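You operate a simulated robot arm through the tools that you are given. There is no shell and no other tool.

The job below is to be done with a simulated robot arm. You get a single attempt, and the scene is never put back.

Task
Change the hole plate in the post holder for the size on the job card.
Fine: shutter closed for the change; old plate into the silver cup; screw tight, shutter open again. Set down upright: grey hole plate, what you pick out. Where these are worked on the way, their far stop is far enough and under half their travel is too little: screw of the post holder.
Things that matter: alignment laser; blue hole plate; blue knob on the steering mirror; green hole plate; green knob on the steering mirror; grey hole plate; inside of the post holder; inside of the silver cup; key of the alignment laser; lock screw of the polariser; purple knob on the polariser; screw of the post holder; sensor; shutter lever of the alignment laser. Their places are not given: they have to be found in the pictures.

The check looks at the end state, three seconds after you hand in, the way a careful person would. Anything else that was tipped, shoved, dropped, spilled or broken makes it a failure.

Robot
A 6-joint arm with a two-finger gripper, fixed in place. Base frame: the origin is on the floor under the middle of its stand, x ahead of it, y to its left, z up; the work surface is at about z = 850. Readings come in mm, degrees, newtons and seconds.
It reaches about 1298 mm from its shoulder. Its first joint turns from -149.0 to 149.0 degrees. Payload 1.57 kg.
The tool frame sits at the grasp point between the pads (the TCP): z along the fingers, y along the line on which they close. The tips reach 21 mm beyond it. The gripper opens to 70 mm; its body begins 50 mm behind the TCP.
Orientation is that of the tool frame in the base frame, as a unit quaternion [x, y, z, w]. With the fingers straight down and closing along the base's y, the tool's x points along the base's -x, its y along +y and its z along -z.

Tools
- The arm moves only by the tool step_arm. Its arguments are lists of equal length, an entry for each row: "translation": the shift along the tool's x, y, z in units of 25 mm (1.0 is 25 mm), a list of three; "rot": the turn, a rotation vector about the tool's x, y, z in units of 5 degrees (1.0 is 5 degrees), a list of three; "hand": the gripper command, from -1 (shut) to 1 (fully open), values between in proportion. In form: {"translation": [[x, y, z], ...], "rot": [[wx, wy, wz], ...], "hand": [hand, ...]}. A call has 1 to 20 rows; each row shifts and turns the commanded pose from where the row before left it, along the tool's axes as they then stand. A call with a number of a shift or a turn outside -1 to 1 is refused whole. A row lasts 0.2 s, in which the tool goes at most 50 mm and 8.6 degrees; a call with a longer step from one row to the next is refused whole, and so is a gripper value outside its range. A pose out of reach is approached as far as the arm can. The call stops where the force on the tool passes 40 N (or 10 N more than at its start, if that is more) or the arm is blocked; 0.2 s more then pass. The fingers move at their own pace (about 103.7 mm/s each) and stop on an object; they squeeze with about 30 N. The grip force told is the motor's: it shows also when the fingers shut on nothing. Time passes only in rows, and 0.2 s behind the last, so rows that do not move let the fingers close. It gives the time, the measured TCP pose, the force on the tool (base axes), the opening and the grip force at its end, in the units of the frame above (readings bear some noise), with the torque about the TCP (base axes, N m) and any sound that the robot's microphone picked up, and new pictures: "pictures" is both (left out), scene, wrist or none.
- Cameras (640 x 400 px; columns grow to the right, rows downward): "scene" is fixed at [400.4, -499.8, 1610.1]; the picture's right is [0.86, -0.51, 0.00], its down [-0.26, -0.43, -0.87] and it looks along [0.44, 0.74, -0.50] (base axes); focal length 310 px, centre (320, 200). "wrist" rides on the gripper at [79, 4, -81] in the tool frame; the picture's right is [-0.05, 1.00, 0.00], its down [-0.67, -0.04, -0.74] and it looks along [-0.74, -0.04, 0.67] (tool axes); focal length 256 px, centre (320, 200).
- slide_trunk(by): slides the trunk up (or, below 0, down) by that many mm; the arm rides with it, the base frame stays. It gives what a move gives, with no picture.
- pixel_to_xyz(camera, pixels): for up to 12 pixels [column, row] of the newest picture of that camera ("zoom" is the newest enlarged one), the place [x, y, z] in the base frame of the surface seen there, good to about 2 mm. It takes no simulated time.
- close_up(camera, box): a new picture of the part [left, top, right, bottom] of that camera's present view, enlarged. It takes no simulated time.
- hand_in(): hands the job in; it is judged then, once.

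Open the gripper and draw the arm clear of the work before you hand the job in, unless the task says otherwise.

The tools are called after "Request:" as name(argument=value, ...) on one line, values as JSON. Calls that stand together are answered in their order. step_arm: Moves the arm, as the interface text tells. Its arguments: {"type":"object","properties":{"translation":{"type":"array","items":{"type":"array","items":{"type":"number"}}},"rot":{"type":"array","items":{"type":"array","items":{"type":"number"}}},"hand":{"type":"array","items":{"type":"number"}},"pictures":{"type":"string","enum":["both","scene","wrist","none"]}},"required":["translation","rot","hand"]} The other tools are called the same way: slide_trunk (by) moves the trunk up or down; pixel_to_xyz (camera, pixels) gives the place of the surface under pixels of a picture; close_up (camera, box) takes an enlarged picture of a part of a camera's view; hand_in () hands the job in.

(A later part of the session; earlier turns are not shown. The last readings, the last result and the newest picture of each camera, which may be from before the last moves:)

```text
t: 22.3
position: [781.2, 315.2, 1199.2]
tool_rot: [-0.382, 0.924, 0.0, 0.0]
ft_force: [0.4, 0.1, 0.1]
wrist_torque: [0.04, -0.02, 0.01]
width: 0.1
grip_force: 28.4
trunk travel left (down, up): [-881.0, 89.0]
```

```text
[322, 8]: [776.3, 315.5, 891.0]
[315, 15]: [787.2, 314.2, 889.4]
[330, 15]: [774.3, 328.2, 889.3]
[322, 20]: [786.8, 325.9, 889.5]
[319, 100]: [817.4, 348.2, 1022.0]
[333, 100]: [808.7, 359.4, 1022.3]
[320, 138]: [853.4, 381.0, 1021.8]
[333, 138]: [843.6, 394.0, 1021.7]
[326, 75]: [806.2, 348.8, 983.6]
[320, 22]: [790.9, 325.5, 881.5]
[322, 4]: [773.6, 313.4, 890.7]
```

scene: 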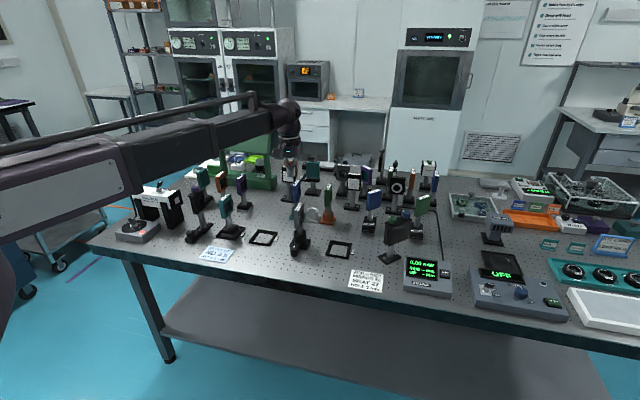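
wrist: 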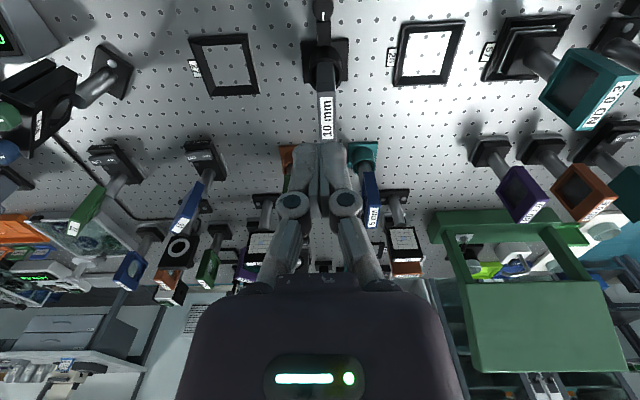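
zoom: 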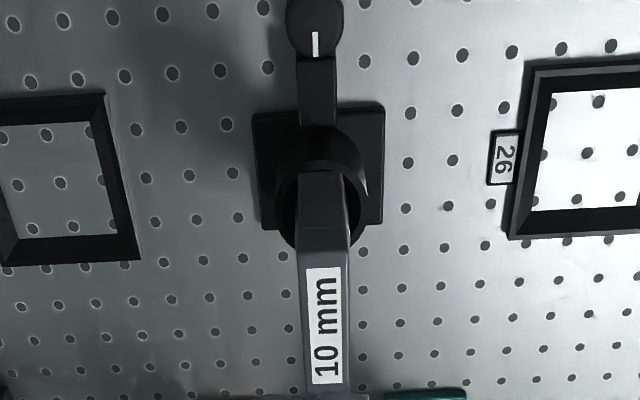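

Knob centre is about (778, 317), radius 13 mm. Up here in free air I test whether the arm can lean: a 15° tilt about the closing line so the body moves away from the plate.

Request:
step_arm(translation=[[0, 0, 0], [0, 0, 0], [0, 0, 0], [0, 0, 0]], rot=[[0, -1, 0], [0, -1, 0], [0, -1, 0], [0, 0, 0]], hand=[-0.3, -0.3, -0.3, -0.3], pictures="both")

Request:
close_up(camera="scene", box=[230, 80, 350, 170])

```text
t: 23.3
position: [780.9, 315.5, 1206.2]
tool_rot: [-0.38, 0.916, 0.049, 0.12]
ft_force: [0.3, -0.3, -0.4]
wrist_torque: [0.0, 0.01, 0.01]
width: 24.3
grip_force: 0.1
out of reach, approached as far as the arm can: row 3
trunk travel left (down, up): [-881.0, 89.0]
```

scene: 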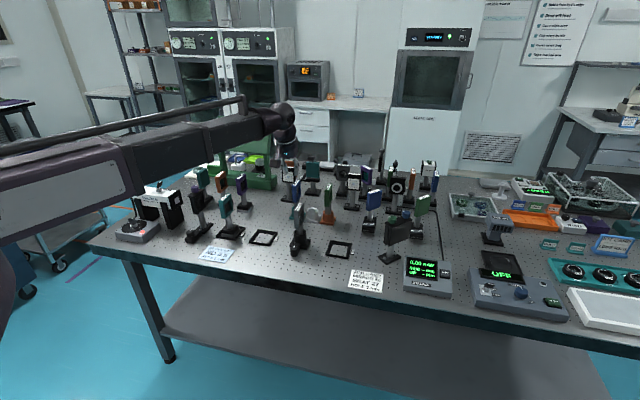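
wrist: 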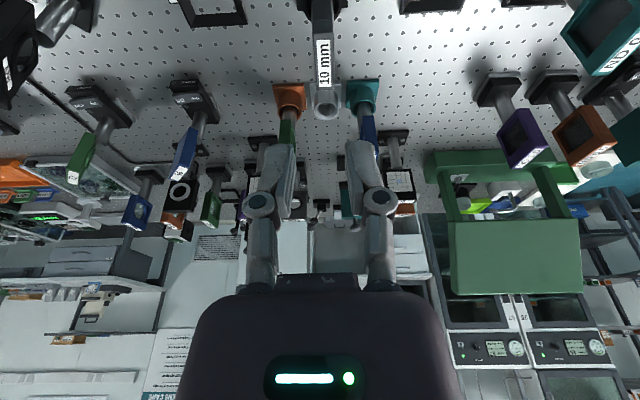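

```text
4.44 times, centred on (290, 125) of scene
```

zoom: 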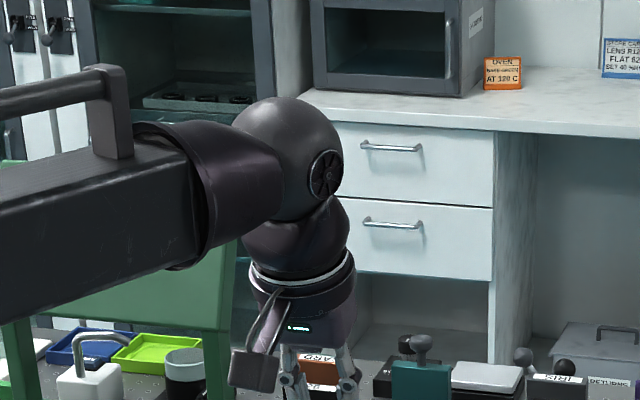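

The lean works (TCP rose 7 mm, since wrist height is fixed by the trunk). I turn 60° clockwise about the vertical so there is room for a counter-clockwise stroke, keeping the lean, and shift over the knob.

Request:
step_arm(translation=[[0.039, 0.124, -0.01], [0, 0, 0], [0, 0, 0], [0, 0, 0], [0, 0, 0], [0, 0, 0], [0, 0, 0], [0, 0, 0], [0, 0, 0], [0, 0, 0], [0, 0, 0], [0, 0, 0], [0, 0, 0], [0, 0, 0]], rot=[[0, 0, 0], [0.259, 0, 0.966], [0.259, 0, 0.966], [0.259, 0, 0.966], [0.259, 0, 0.966], [0.259, 0, 0.966], [0.259, 0, 0.966], [0.259, 0, 0.966], [0.259, 0, 0.966], [0.259, 0, 0.966], [0.259, 0, 0.966], [0.259, 0, 0.966], [0.259, 0, 0.966], [0, 0, 0]], hand=[0.2, 0.2, 0.2, 0.2, 0.2, 0.2, 0.2, 0.2, 0.2, 0.2, 0.2, 0.2, 0.2, 0.2], pictures="both")

```text
t: 26.3
position: [778.1, 316.0, 1205.9]
tool_rot: [0.13, 0.983, -0.016, 0.13]
ft_force: [0.1, 0.0, 0.6]
wrist_torque: [-0.01, -0.02, 0.0]
width: 41.8
grip_force: 0.1
trunk travel left (down, up): [-881.0, 89.0]
```

scene: 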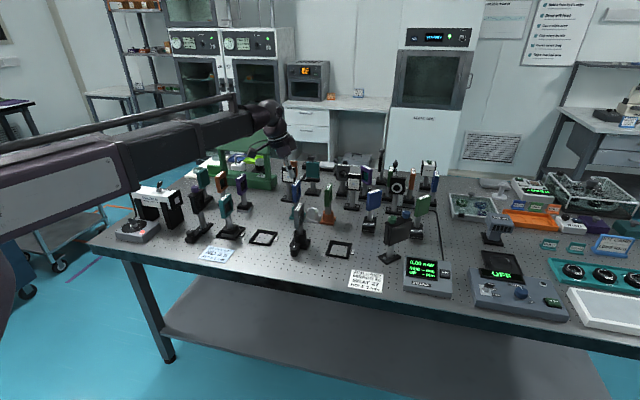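
wrist: 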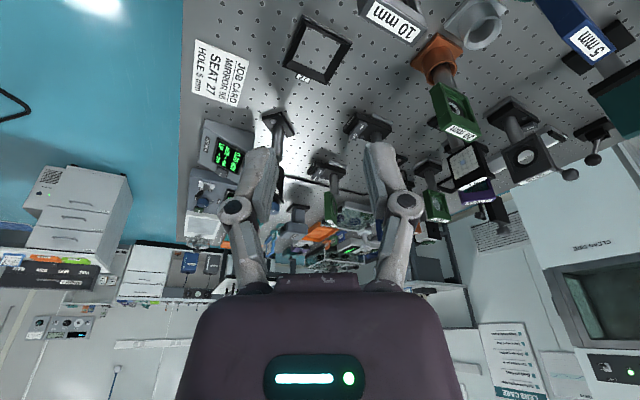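

I prefer a smaller swing for clearance to the plate, so I turn back 15° (to +45°), then lower the trunk to just above the knob.

Request:
step_arm(translation=[[0, 0, 0], [0, 0, 0], [0, 0, 0], [0, 0, 0]], rot=[[-0.259, 0, -0.966], [-0.259, 0, -0.966], [-0.259, 0, -0.966], [0, 0, 0]], hand=[0.2, 0.2, 0.2, 0.2], pictures="none")

Request:
slide_trunk(by=-230)

Request:
step_arm(translation=[[0, 0, 0]], rot=[[0, 0, 0]], hand=[0.2], pictures="both")

Request:
close_up(camera="scene", box=[250, 160, 350, 260])

```text
t: 27.3
position: [777.3, 316.7, 1207.1]
tool_rot: [0.0, 0.991, 0.0, 0.13]
ft_force: [0.2, 0.3, -0.3]
wrist_torque: [-0.05, 0.01, 0.01]
width: 41.8
grip_force: 0.1
trunk travel left (down, up): [-881.0, 89.0]
```

```text
t: 29.7
position: [777.0, 316.4, 975.8]
tool_rot: [0.0, 0.992, 0.0, 0.13]
ft_force: [0.3, -0.2, -0.3]
wrist_torque: [0.01, 0.03, 0.01]
width: 42.0
grip_force: 0.0
trunk travel left (down, up): [-651.0, 319.0]
```

```text
t: 30.1
position: [776.7, 316.7, 976.5]
tool_rot: [0.0, 0.992, 0.0, 0.13]
ft_force: [0.1, 0.1, -0.7]
wrist_torque: [0.0, -0.01, 0.03]
width: 41.9
grip_force: 0.1
trunk travel left (down, up): [-651.0, 319.0]
```

scene: 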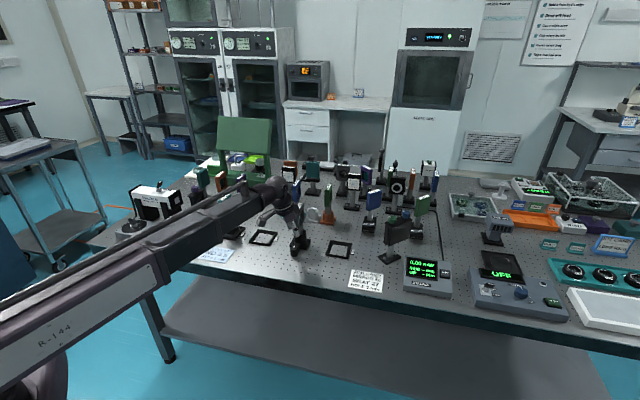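
wrist: 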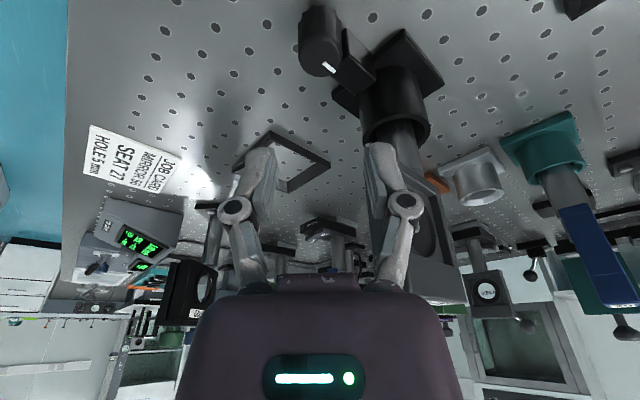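

```text
4.00 times, centred on (300, 210) of scene
```

zoom: 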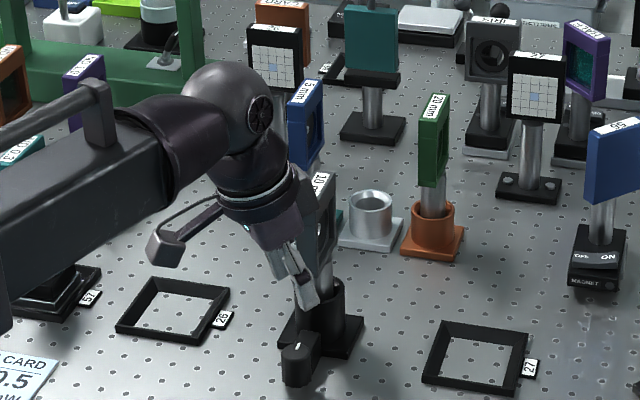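

The knob sits at wrist (320, 45) below the fingers and the plate is clear to the right. I measure the knob's top edge points to centre it exactly.

Request:
close_up(camera="wrist", box=[270, 0, 430, 110])

Request:
pixel_to_xyz(camera="zoom", pixels=[[205, 215], [170, 240], [200, 295], [160, 290], [255, 270], [235, 225], [185, 190], [130, 265], [225, 300], [300, 230], [350, 300], [290, 360]])

```text
3.64 times, centred on (350, 55) of wrist
```

zoom: 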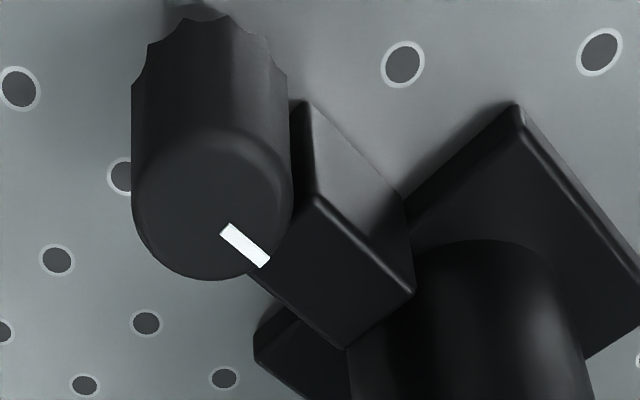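

```text
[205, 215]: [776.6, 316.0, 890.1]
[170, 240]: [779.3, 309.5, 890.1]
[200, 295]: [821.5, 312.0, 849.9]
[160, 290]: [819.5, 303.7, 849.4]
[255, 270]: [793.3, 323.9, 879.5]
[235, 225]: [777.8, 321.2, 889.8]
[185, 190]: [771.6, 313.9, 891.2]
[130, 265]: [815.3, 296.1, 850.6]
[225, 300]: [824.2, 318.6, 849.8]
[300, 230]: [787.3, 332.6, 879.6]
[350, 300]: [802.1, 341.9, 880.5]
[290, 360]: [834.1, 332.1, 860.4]
```

The TCP is already over the knob's centre (776.6, 316.8). I lower the trunk 76 mm so the tips straddle the knob's top above the side arm (top z 880).

Request:
slide_trunk(by=-60)

Request:
step_arm(translation=[[0, 0, 0]], rot=[[0, 0, 0]], hand=[0.2], pictures="both")

Request:
close_up(camera="scene", box=[270, 190, 340, 265])

```text
t: 31.1
position: [777.5, 316.2, 915.2]
tool_rot: [0.0, 0.991, 0.0, 0.131]
ft_force: [0.2, 0.0, 0.9]
wrist_torque: [0.01, 0.01, -0.03]
width: 41.7
grip_force: 0.0
trunk travel left (down, up): [-591.0, 379.0]
```

```text
t: 31.5
position: [776.9, 316.4, 915.6]
tool_rot: [0.0, 0.991, 0.0, 0.13]
ft_force: [0.4, -0.5, 0.4]
wrist_torque: [0.0, -0.01, 0.0]
width: 42.1
grip_force: 0.0
trunk travel left (down, up): [-591.0, 379.0]
```

scene: 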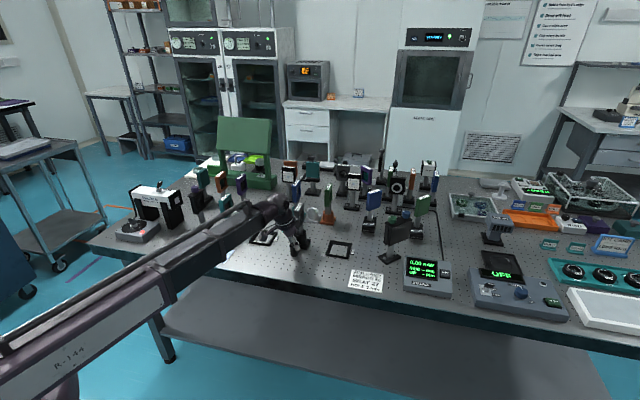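
wrist: 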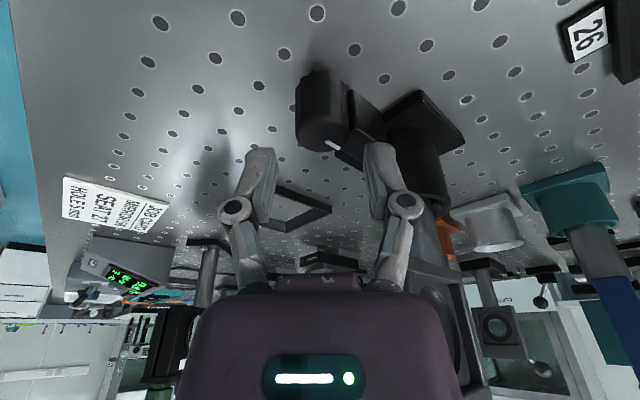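

```text
5.33 times, centred on (305, 228) of scene
```

zoom: 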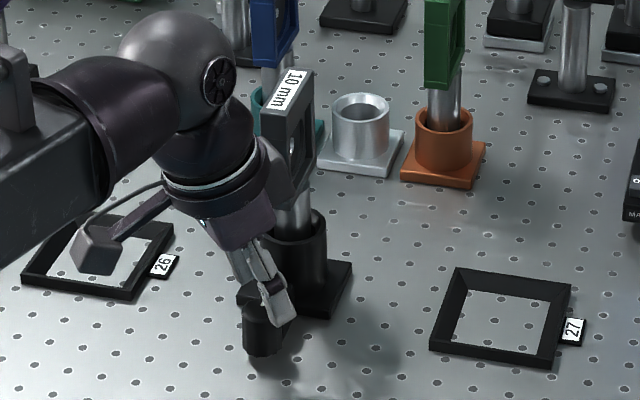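

The fingers straddle the knob evenly (tips at columns 275 and 365, knob at 322). I lower 15 mm more and close on the knob.

Request:
slide_trunk(by=-15)

Request:
step_arm(translation=[[0, 0, 0], [0, 0, 0], [0, 0, 0]], rot=[[0, 0, 0], [0, 0, 0], [0, 0, 0]], hand=[-1, -1, -1], pictures="both")

Request:
close_up(camera="wrist", box=[220, 70, 480, 290])

```text
t: 32.2
position: [776.9, 317.4, 901.4]
tool_rot: [-0.001, 0.991, 0.0, 0.131]
ft_force: [0.0, 0.1, -0.5]
wrist_torque: [0.01, 0.0, 0.01]
width: 41.9
grip_force: 0.0
trunk travel left (down, up): [-576.0, 394.0]
```

```text
t: 33.0
position: [777.6, 318.3, 901.5]
tool_rot: [-0.001, 0.991, 0.001, 0.131]
ft_force: [2.5, 12.3, 8.9]
wrist_torque: [0.41, 0.27, 0.03]
width: 26.6
grip_force: 31.9
trunk travel left (down, up): [-576.0, 394.0]
```

scene: 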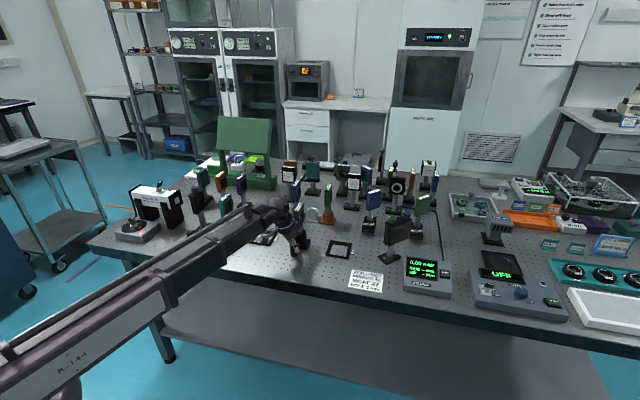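
wrist: 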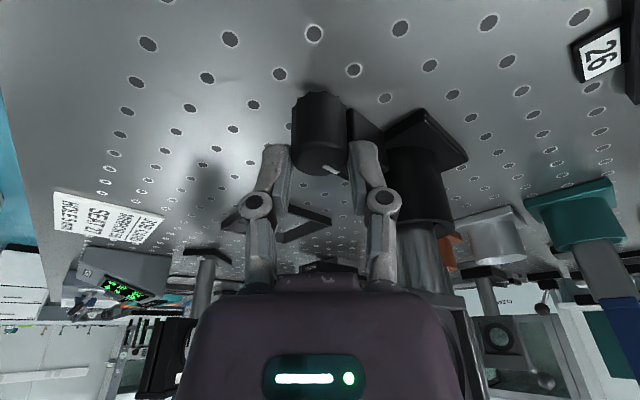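

```text
1.82 times, centred on (350, 180) of wrist
```

zoom: 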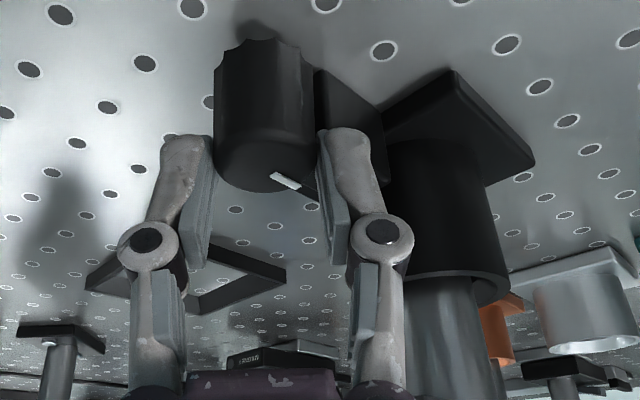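

The fingers hold the knob (26.6 mm) with a 12 N sideways load, so I shift +y about 1 mm to unload, then begin turning counter-clockwise by 10° and watch.

Request:
step_arm(translation=[[0, 0.04, 0], [0, 0, 0]], rot=[[0, 0, 0], [0, 0, 0]], hand=[-1, -1], pictures="none")

Request:
step_arm(translation=[[0, 0, 0], [0, 0, 0], [0, 0, 0]], rot=[[-0.259, 0, -0.966], [-0.259, 0, -0.966], [0, 0, 0]], hand=[-1, -1, -1], pictures="both")

Request:
close_up(camera="wrist", box=[220, 70, 480, 290])

```text
t: 33.6
position: [777.3, 317.8, 901.2]
tool_rot: [-0.001, 0.991, 0.0, 0.13]
ft_force: [3.2, 8.9, 7.2]
wrist_torque: [0.31, -0.04, 0.01]
width: 26.6
grip_force: 32.0
trunk travel left (down, up): [-576.0, 394.0]
```

```text
t: 34.4
position: [776.3, 318.6, 901.8]
tool_rot: [-0.087, 0.988, 0.011, 0.13]
ft_force: [-1.1, 4.8, 0.4]
wrist_torque: [-0.06, 0.07, -0.13]
width: 26.4
grip_force: 31.8
trunk travel left (down, up): [-576.0, 394.0]
```

scene: 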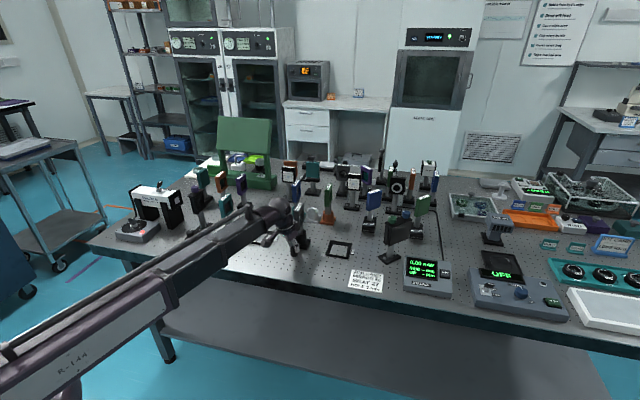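
wrist: 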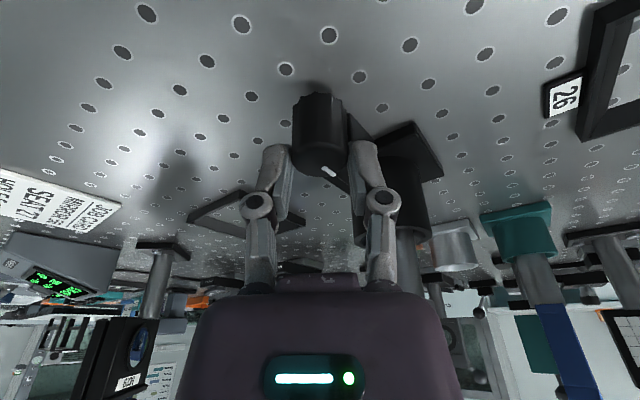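

```text
1.82 times, centred on (350, 180) of wrist
```

zoom: 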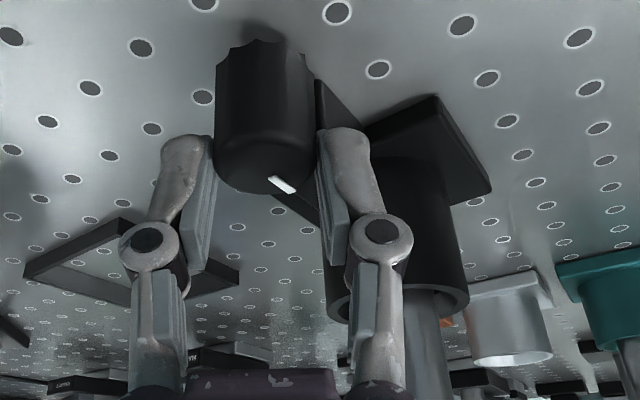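

The knob's mark keeps its place relative to the fingers, so the knob turns with them at only 0.13 N m. I continue counter-clockwise 40° more.

Request:
step_arm(translation=[[0, 0, 0], [0, 0, 0], [0, 0, 0], [0, 0, 0], [0, 0, 0], [0, 0, 0], [0, 0, 0], [0, 0, 0], [0, 0, 0]], rot=[[-0.259, 0, -0.966], [-0.259, 0, -0.966], [-0.259, 0, -0.966], [-0.259, 0, -0.966], [-0.259, 0, -0.966], [-0.259, 0, -0.966], [-0.259, 0, -0.966], [-0.259, 0, -0.966], [0, 0, 0]], hand=[-1, -1, -1, -1, -1, -1, -1, -1, -1], pictures="both")

Request:
close_up(camera="wrist", box=[220, 70, 480, 290])

Request:
close_up(camera="scene", box=[270, 190, 340, 265])

```text
t: 36.4
position: [778.6, 318.1, 901.0]
tool_rot: [-0.419, 0.898, 0.055, 0.119]
ft_force: [2.9, -1.2, -0.5]
wrist_torque: [-0.11, -0.16, -0.17]
width: 26.6
grip_force: 31.7
trunk travel left (down, up): [-576.0, 394.0]
```

scene: 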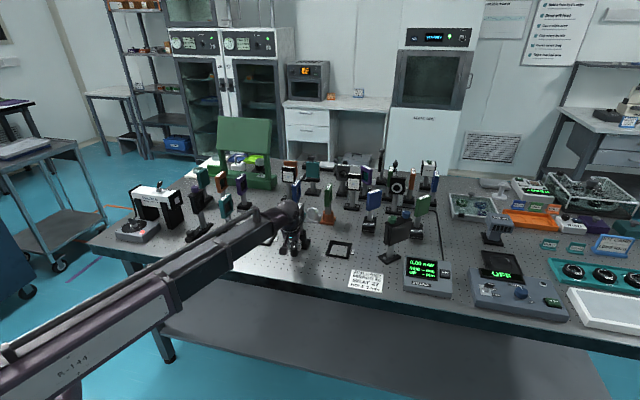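
wrist: 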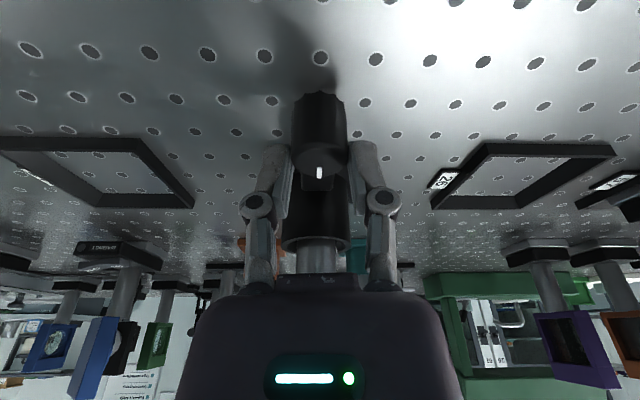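

```text
1.82 times, centred on (350, 180) of wrist
```

zoom: 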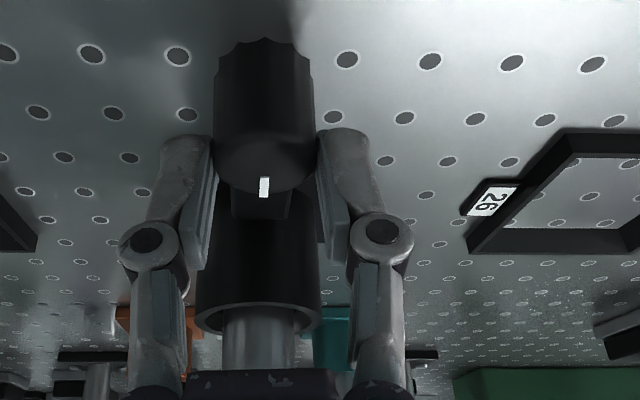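

```text
5.33 times, centred on (305, 228) of scene
```

zoom: 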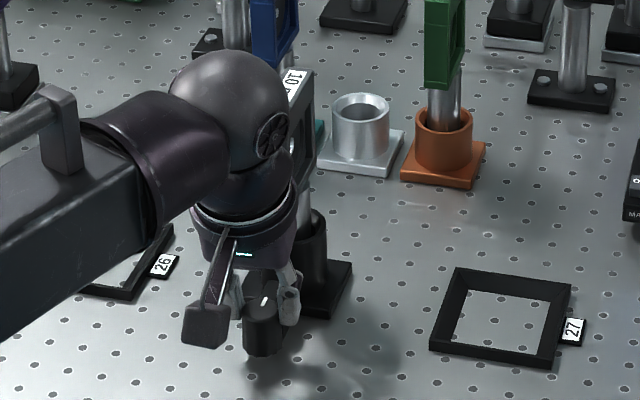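

The mark still points at the holder while the fingers have turned 50°, so the grip slipped: counter-clockwise is blocked or too stiff. I try clockwise 30° and watch the mark.

Request:
step_arm(translation=[[0, 0, 0], [0, 0, 0], [0, 0, 0], [0, 0, 0], [0, 0, 0], [0, 0, 0], [0, 0, 0]], rot=[[0.259, 0, 0.966], [0.259, 0, 0.966], [0.259, 0, 0.966], [0.259, 0, 0.966], [0.259, 0, 0.966], [0.259, 0, 0.966], [0, 0, 0]], hand=[-1, -1, -1, -1, -1, -1, -1], pictures="both")

Request:
close_up(camera="wrist", box=[220, 70, 480, 290])

Request:
close_up(camera="scene", box=[280, 220, 325, 265])

```text
t: 38.0
position: [776.9, 317.9, 901.3]
tool_rot: [-0.171, 0.976, 0.022, 0.129]
ft_force: [-2.9, -1.9, -4.1]
wrist_torque: [0.22, -0.61, 0.01]
width: 26.4
grip_force: 32.0
trunk travel left (down, up): [-576.0, 394.0]
```

scene: 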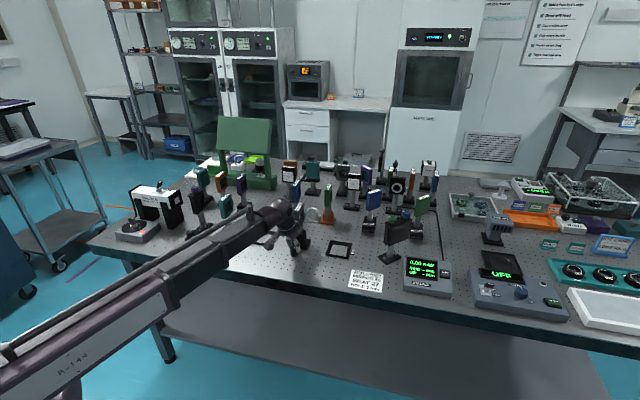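
wrist: 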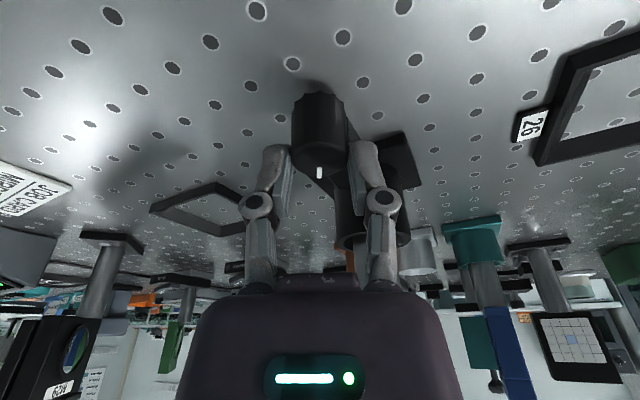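

```text
1.82 times, centred on (350, 180) of wrist
```

zoom: 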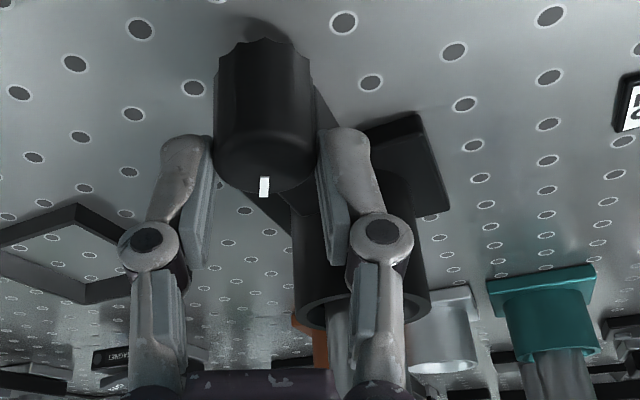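

```text
8.89 times, centred on (302, 242) of scene
```

zoom: 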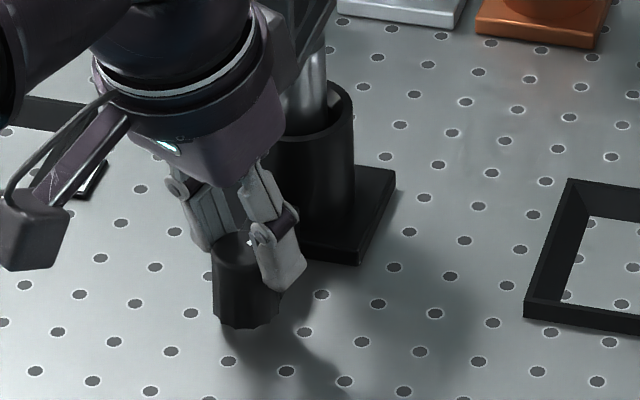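

Now the mark followed the fingers: the knob turned clockwise 30° with almost no torque. It started at its counter-clockwise stop, so clockwise is the opening direction; I turn 20° further, then regrip.

Request:
step_arm(translation=[[0, 0, 0], [0, 0, 0], [0, 0, 0], [0, 0, 0], [0, 0, 0]], rot=[[0.259, 0, 0.966], [0.259, 0, 0.966], [0.259, 0, 0.966], [0.259, 0, 0.966], [0, 0, 0]], hand=[-1, -1, -1, -1, -1], pictures="wrist")

Request:
close_up(camera="wrist", box=[220, 70, 480, 290])

```text
t: 39.2
position: [776.5, 318.8, 900.4]
tool_rot: [0.001, 0.991, 0.0, 0.131]
ft_force: [-2.5, 2.9, -2.3]
wrist_torque: [0.08, 0.44, -0.01]
width: 26.8
grip_force: 32.4
trunk travel left (down, up): [-576.0, 394.0]
```

wrist: 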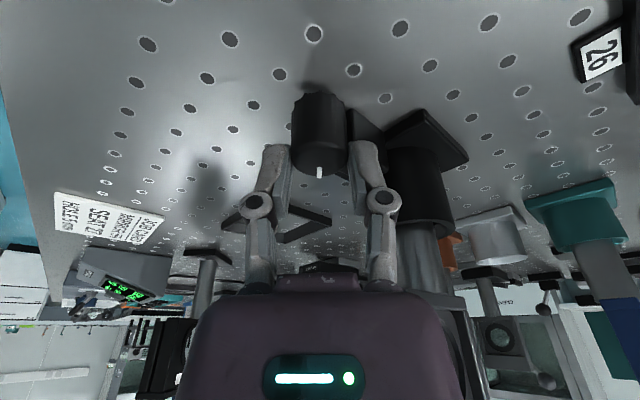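

```text
1.82 times, centred on (350, 180) of wrist
```

zoom: 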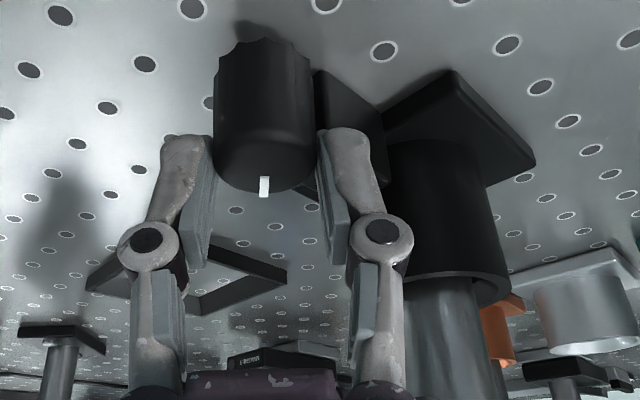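

The knob followed to 50°. I open, swing the fingers back 90° counter-clockwise around the knob, and close again.

Request:
step_arm(translation=[[0, 0, 0], [0, 0, 0], [0, 0, 0], [0, 0, 0], [0, 0, 0], [0, 0, 0], [0, 0, 0], [0, 0, 0], [0, 0, 0], [0, 0, 0], [0, 0, 0], [0, 0, 0], [0, 0, 0], [0, 0, 0], [0, 0, 0], [0, 0, 0], [0, 0, 0], [0, 0, 0], [0, 0, 0], [0, 0, 0]], rot=[[0, 0, 0], [0, 0, 0], [-0.259, 0, -0.966], [-0.259, 0, -0.966], [-0.259, 0, -0.966], [-0.259, 0, -0.966], [-0.259, 0, -0.966], [-0.259, 0, -0.966], [-0.259, 0, -0.966], [-0.259, 0, -0.966], [-0.259, 0, -0.966], [-0.259, 0, -0.966], [-0.259, 0, -0.966], [-0.259, 0, -0.966], [-0.259, 0, -0.966], [-0.259, 0, -0.966], [-0.259, 0, -0.966], [-0.259, 0, -0.966], [-0.259, 0, -0.966], [-0.259, 0, -0.966]], hand=[0.2, 0.2, 0.2, 0.2, 0.2, 0.2, 0.2, 0.2, 0.2, 0.2, 0.2, 0.2, 0.2, 0.2, 0.2, 0.2, 0.2, 0.2, 0.2, 0.2], pictures="both")

Request:
close_up(camera="wrist", box=[220, 70, 480, 290])

Request:
close_up(camera="scene", box=[270, 190, 340, 265])

```text
t: 43.4
position: [776.0, 316.7, 901.4]
tool_rot: [0.702, -0.7, -0.093, -0.092]
ft_force: [0.0, 0.2, -1.0]
wrist_torque: [-0.01, 0.02, -0.01]
width: 41.9
grip_force: 0.1
trunk travel left (down, up): [-576.0, 394.0]
```

scene: 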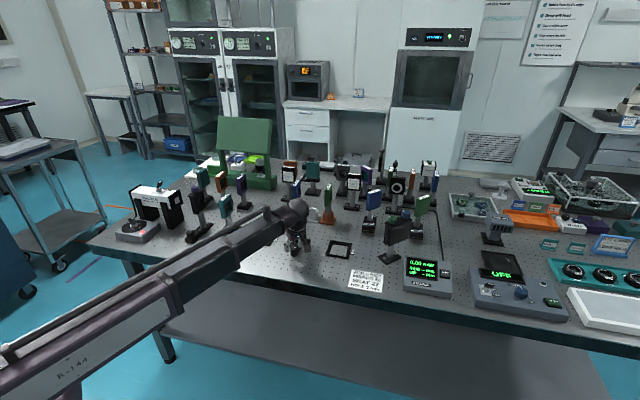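
wrist: 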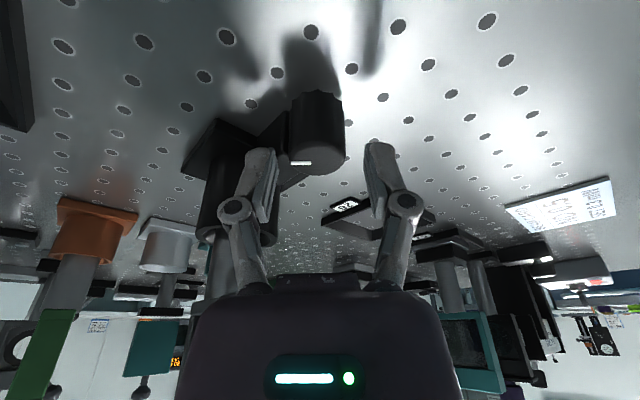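

```text
1.82 times, centred on (350, 180) of wrist
```

zoom: 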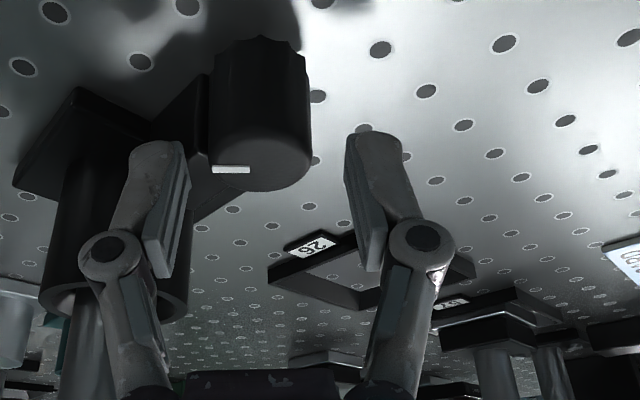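

```text
5.33 times, centred on (305, 228) of scene
```

zoom: 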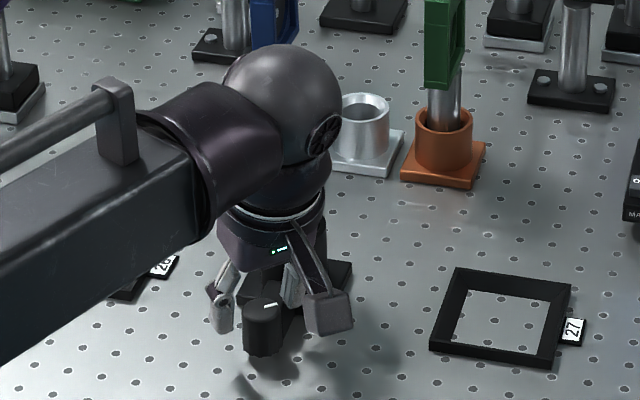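

The mark holds its new place. The knob is slightly left between the fingers, so I trim about 1.5 mm, close, and turn clockwise 45°.

Request:
step_arm(translation=[[-0.062, -0.04, 0.0166], [0, 0, 0], [0, 0, 0], [0, 0, 0], [0, 0, 0], [0, 0, 0], [0, 0, 0], [0, 0, 0], [0, 0, 0], [0, 0, 0], [0, 0, 0], [0, 0, 0], [0, 0, 0], [0, 0, 0]], rot=[[0, 0, 0], [0, 0, 0], [0, 0, 0], [0, 0, 0], [0.259, 0, 0.966], [0.259, 0, 0.966], [0.259, 0, 0.966], [0.259, 0, 0.966], [0.259, 0, 0.966], [0.259, 0, 0.966], [0.259, 0, 0.966], [0.259, 0, 0.966], [0.259, 0, 0.966], [0, 0, 0]], hand=[0.2, -1, -1, -1, -1, -1, -1, -1, -1, -1, -1, -1, -1, -1], pictures="wrist")

Request:
close_up(camera="wrist", box=[220, 70, 480, 290])

```text
t: 46.4
position: [777.8, 318.4, 901.2]
tool_rot: [-0.378, 0.916, 0.05, 0.122]
ft_force: [17.3, -2.4, 14.6]
wrist_torque: [-0.18, -0.36, -0.03]
width: 26.7
grip_force: 32.2
trunk travel left (down, up): [-576.0, 394.0]
```

wrist: 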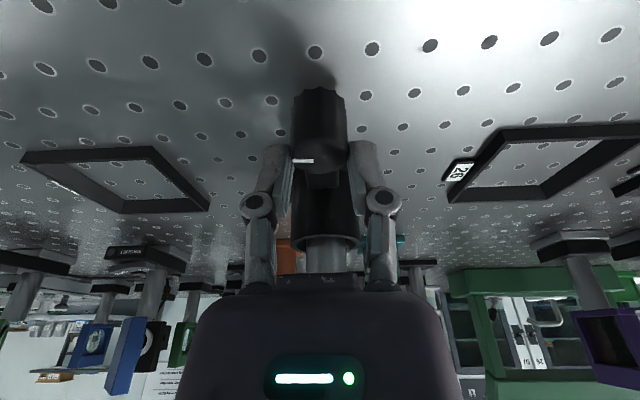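

```text
1.82 times, centred on (350, 180) of wrist
```

zoom: 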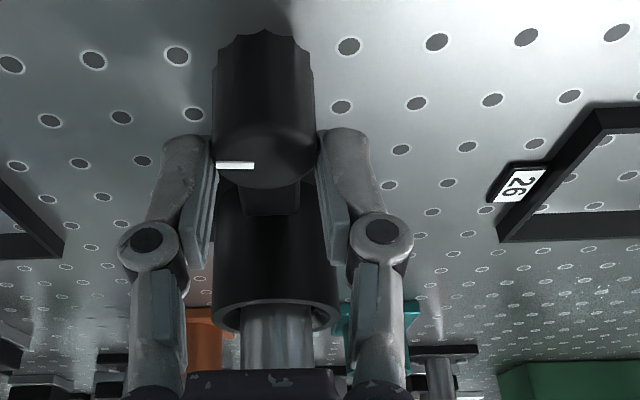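

The mark stayed fixed relative to the fingers: the knob has now turned about 95° clockwise. I trim out the side load and carry on another 45°.

Request:
step_arm(translation=[[-0.03, -0.03, 0], [0, 0, 0], [0, 0, 0], [0, 0, 0], [0, 0, 0], [0, 0, 0], [0, 0, 0], [0, 0, 0], [0, 0, 0], [0, 0, 0], [0, 0, 0]], rot=[[0, 0, 0], [0.259, 0, 0.966], [0.259, 0, 0.966], [0.259, 0, 0.966], [0.259, 0, 0.966], [0.259, 0, 0.966], [0.259, 0, 0.966], [0.259, 0, 0.966], [0.259, 0, 0.966], [0.259, 0, 0.966], [0, 0, 0]], hand=[-1, -1, -1, -1, -1, -1, -1, -1, -1, -1, -1], pictures="wrist")

Request:
close_up(camera="wrist", box=[220, 70, 480, 290])

```text
t: 48.8
position: [779.2, 319.0, 901.9]
tool_rot: [0.001, 0.991, 0.001, 0.131]
ft_force: [5.3, -9.3, 2.9]
wrist_torque: [-0.27, -0.19, -0.03]
width: 26.8
grip_force: 32.3
trunk travel left (down, up): [-576.0, 394.0]
```

wrist: 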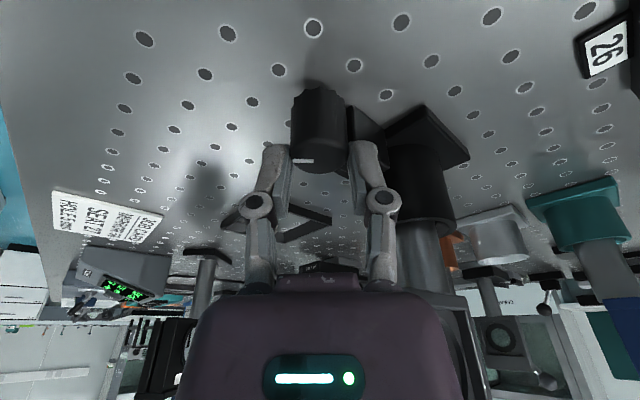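

```text
1.82 times, centred on (350, 180) of wrist
```

zoom: 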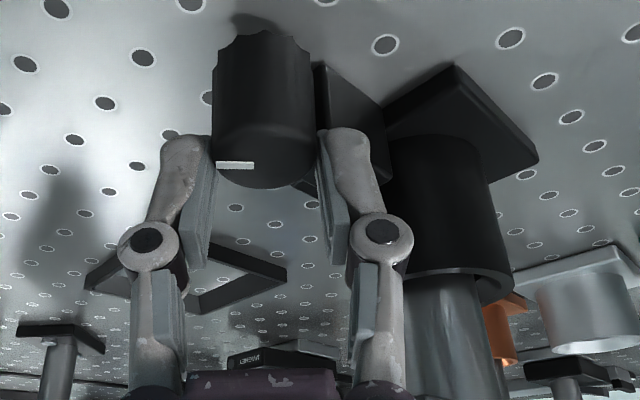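

Still following freely; about 140° turned, no stop yet. I open and swing back 90° for another stroke.

Request:
step_arm(translation=[[0, 0, 0], [0, 0, 0], [0, 0, 0], [0, 0, 0], [0, 0, 0], [0, 0, 0], [0, 0, 0], [0, 0, 0], [0, 0, 0], [0, 0, 0], [0, 0, 0], [0, 0, 0], [0, 0, 0], [0, 0, 0], [0, 0, 0], [0, 0, 0], [0, 0, 0], [0, 0, 0], [0, 0, 0], [0, 0, 0]], rot=[[0, 0, 0], [0, 0, 0], [-0.259, 0, -0.966], [-0.259, 0, -0.966], [-0.259, 0, -0.966], [-0.259, 0, -0.966], [-0.259, 0, -0.966], [-0.259, 0, -0.966], [-0.259, 0, -0.966], [-0.259, 0, -0.966], [-0.259, 0, -0.966], [-0.259, 0, -0.966], [-0.259, 0, -0.966], [-0.259, 0, -0.966], [-0.259, 0, -0.966], [-0.259, 0, -0.966], [-0.259, 0, -0.966], [-0.259, 0, -0.966], [-0.259, 0, -0.966], [-0.259, 0, -0.966]], hand=[0.2, 0.2, 0.2, 0.2, 0.2, 0.2, 0.2, 0.2, 0.2, 0.2, 0.2, 0.2, 0.2, 0.2, 0.2, 0.2, 0.2, 0.2, 0.2, 0.2], pictures="both")

Request:
close_up(camera="wrist", box=[220, 70, 480, 290])

Request:
close_up(camera="scene", box=[270, 190, 340, 265])

```text
t: 53.0
position: [778.6, 320.1, 901.9]
tool_rot: [0.702, -0.7, -0.092, -0.092]
ft_force: [-0.1, 0.0, -0.7]
wrist_torque: [0.02, 0.02, 0.02]
width: 42.0
grip_force: 0.1
trunk travel left (down, up): [-576.0, 394.0]
```

scene: 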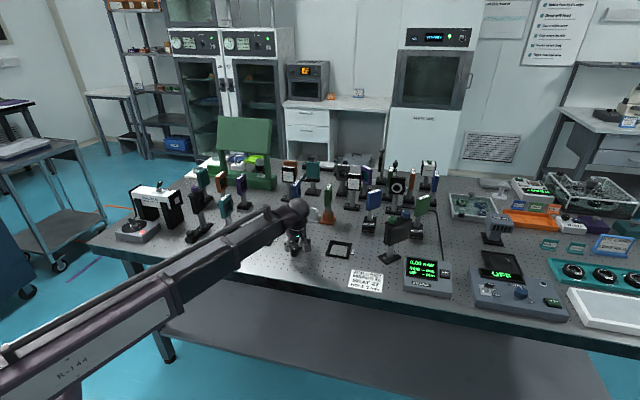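
wrist: 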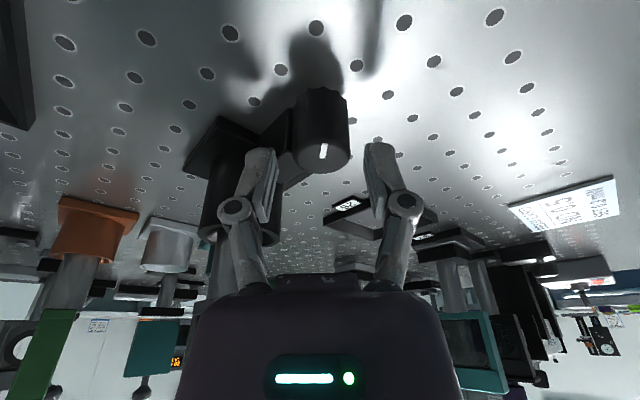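

```text
1.82 times, centred on (350, 180) of wrist
```

zoom: 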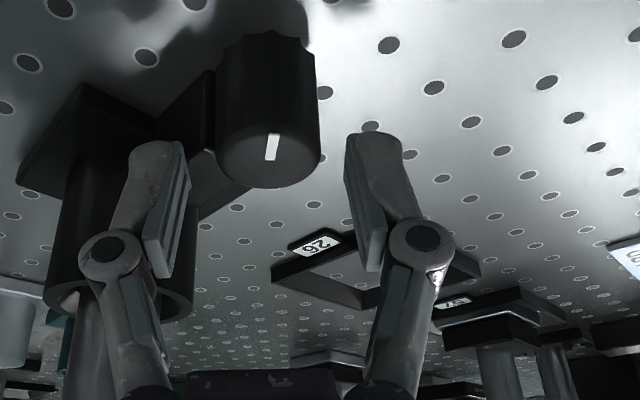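

```text
5.33 times, centred on (305, 228) of scene
```

zoom: 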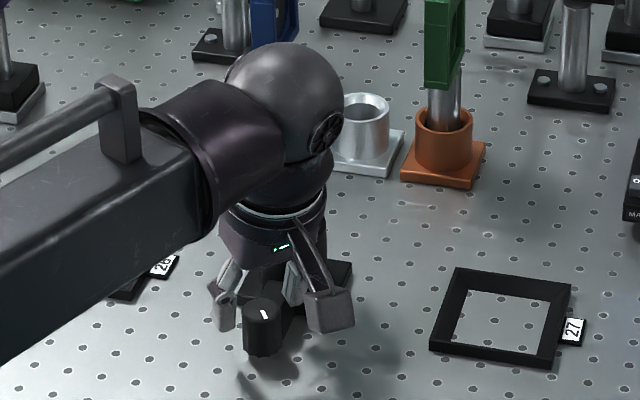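

The mark now points to −y: 135° turned. I recentre, close, and turn clockwise again 45°.

Request:
step_arm(translation=[[0.058, 0, -0.0155], [0, 0, 0], [0, 0, 0], [0, 0, 0], [0, 0, 0], [0, 0, 0], [0, 0, 0], [0, 0, 0], [0, 0, 0], [0, 0, 0], [0, 0, 0], [0, 0, 0], [0, 0, 0], [0, 0, 0]], rot=[[0, 0, 0], [0, 0, 0], [0, 0, 0], [0, 0, 0], [0.259, 0, 0.966], [0.259, 0, 0.966], [0.259, 0, 0.966], [0.259, 0, 0.966], [0.259, 0, 0.966], [0.259, 0, 0.966], [0.259, 0, 0.966], [0.259, 0, 0.966], [0.259, 0, 0.966], [0, 0, 0]], hand=[0.2, -1, -1, -1, -1, -1, -1, -1, -1, -1, -1, -1, -1, -1], pictures="wrist")

Request:
close_up(camera="wrist", box=[220, 70, 480, 290])

```text
t: 56.0
position: [777.8, 319.3, 901.6]
tool_rot: [-0.378, 0.916, 0.05, 0.122]
ft_force: [-6.5, 6.7, -0.2]
wrist_torque: [0.09, 0.27, 0.29]
width: 26.6
grip_force: 31.9
trunk travel left (down, up): [-576.0, 394.0]
```

wrist: 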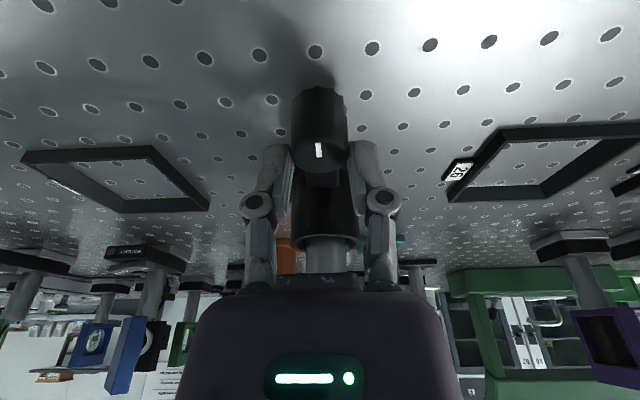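

```text
1.82 times, centred on (350, 180) of wrist
```

zoom: 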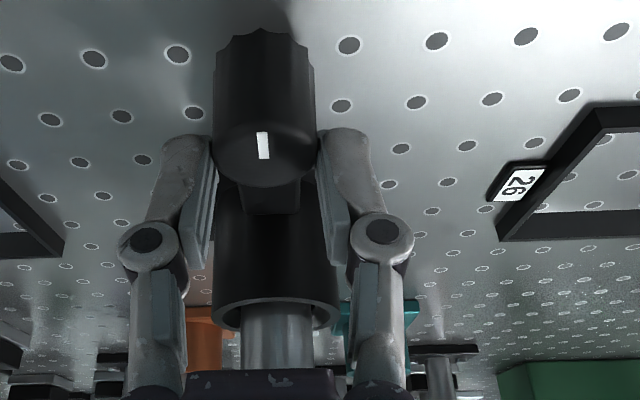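

Torque rose to 0.29 N m and the mark now points straight away from the holder (180°). I turn a further 15° to see whether this is the stop.

Request:
step_arm(translation=[[0, 0, 0], [0, 0, 0], [0, 0, 0], [0, 0, 0]], rot=[[0.259, 0, 0.966], [0.259, 0, 0.966], [0.259, 0, 0.966], [0, 0, 0]], hand=[-1, -1, -1, -1], pictures="wrist")

Request:
close_up(camera="wrist", box=[220, 70, 480, 290])

```text
t: 57.0
position: [778.1, 317.7, 901.4]
tool_rot: [-0.256, 0.958, 0.035, 0.126]
ft_force: [-10.5, 6.2, -0.5]
wrist_torque: [0.11, 0.05, 0.44]
width: 26.6
grip_force: 31.7
trunk travel left (down, up): [-576.0, 394.0]
```

wrist: 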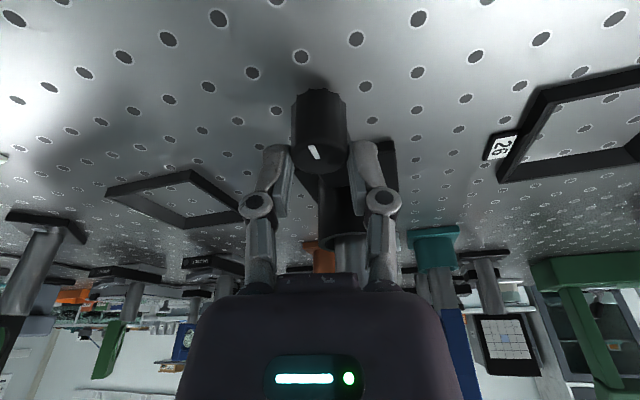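

```text
1.82 times, centred on (350, 180) of wrist
```

zoom: 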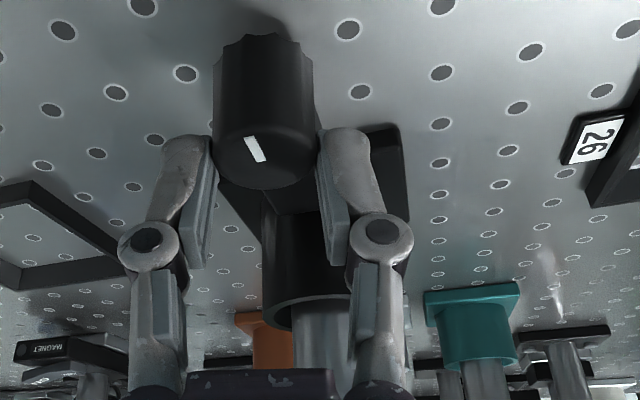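

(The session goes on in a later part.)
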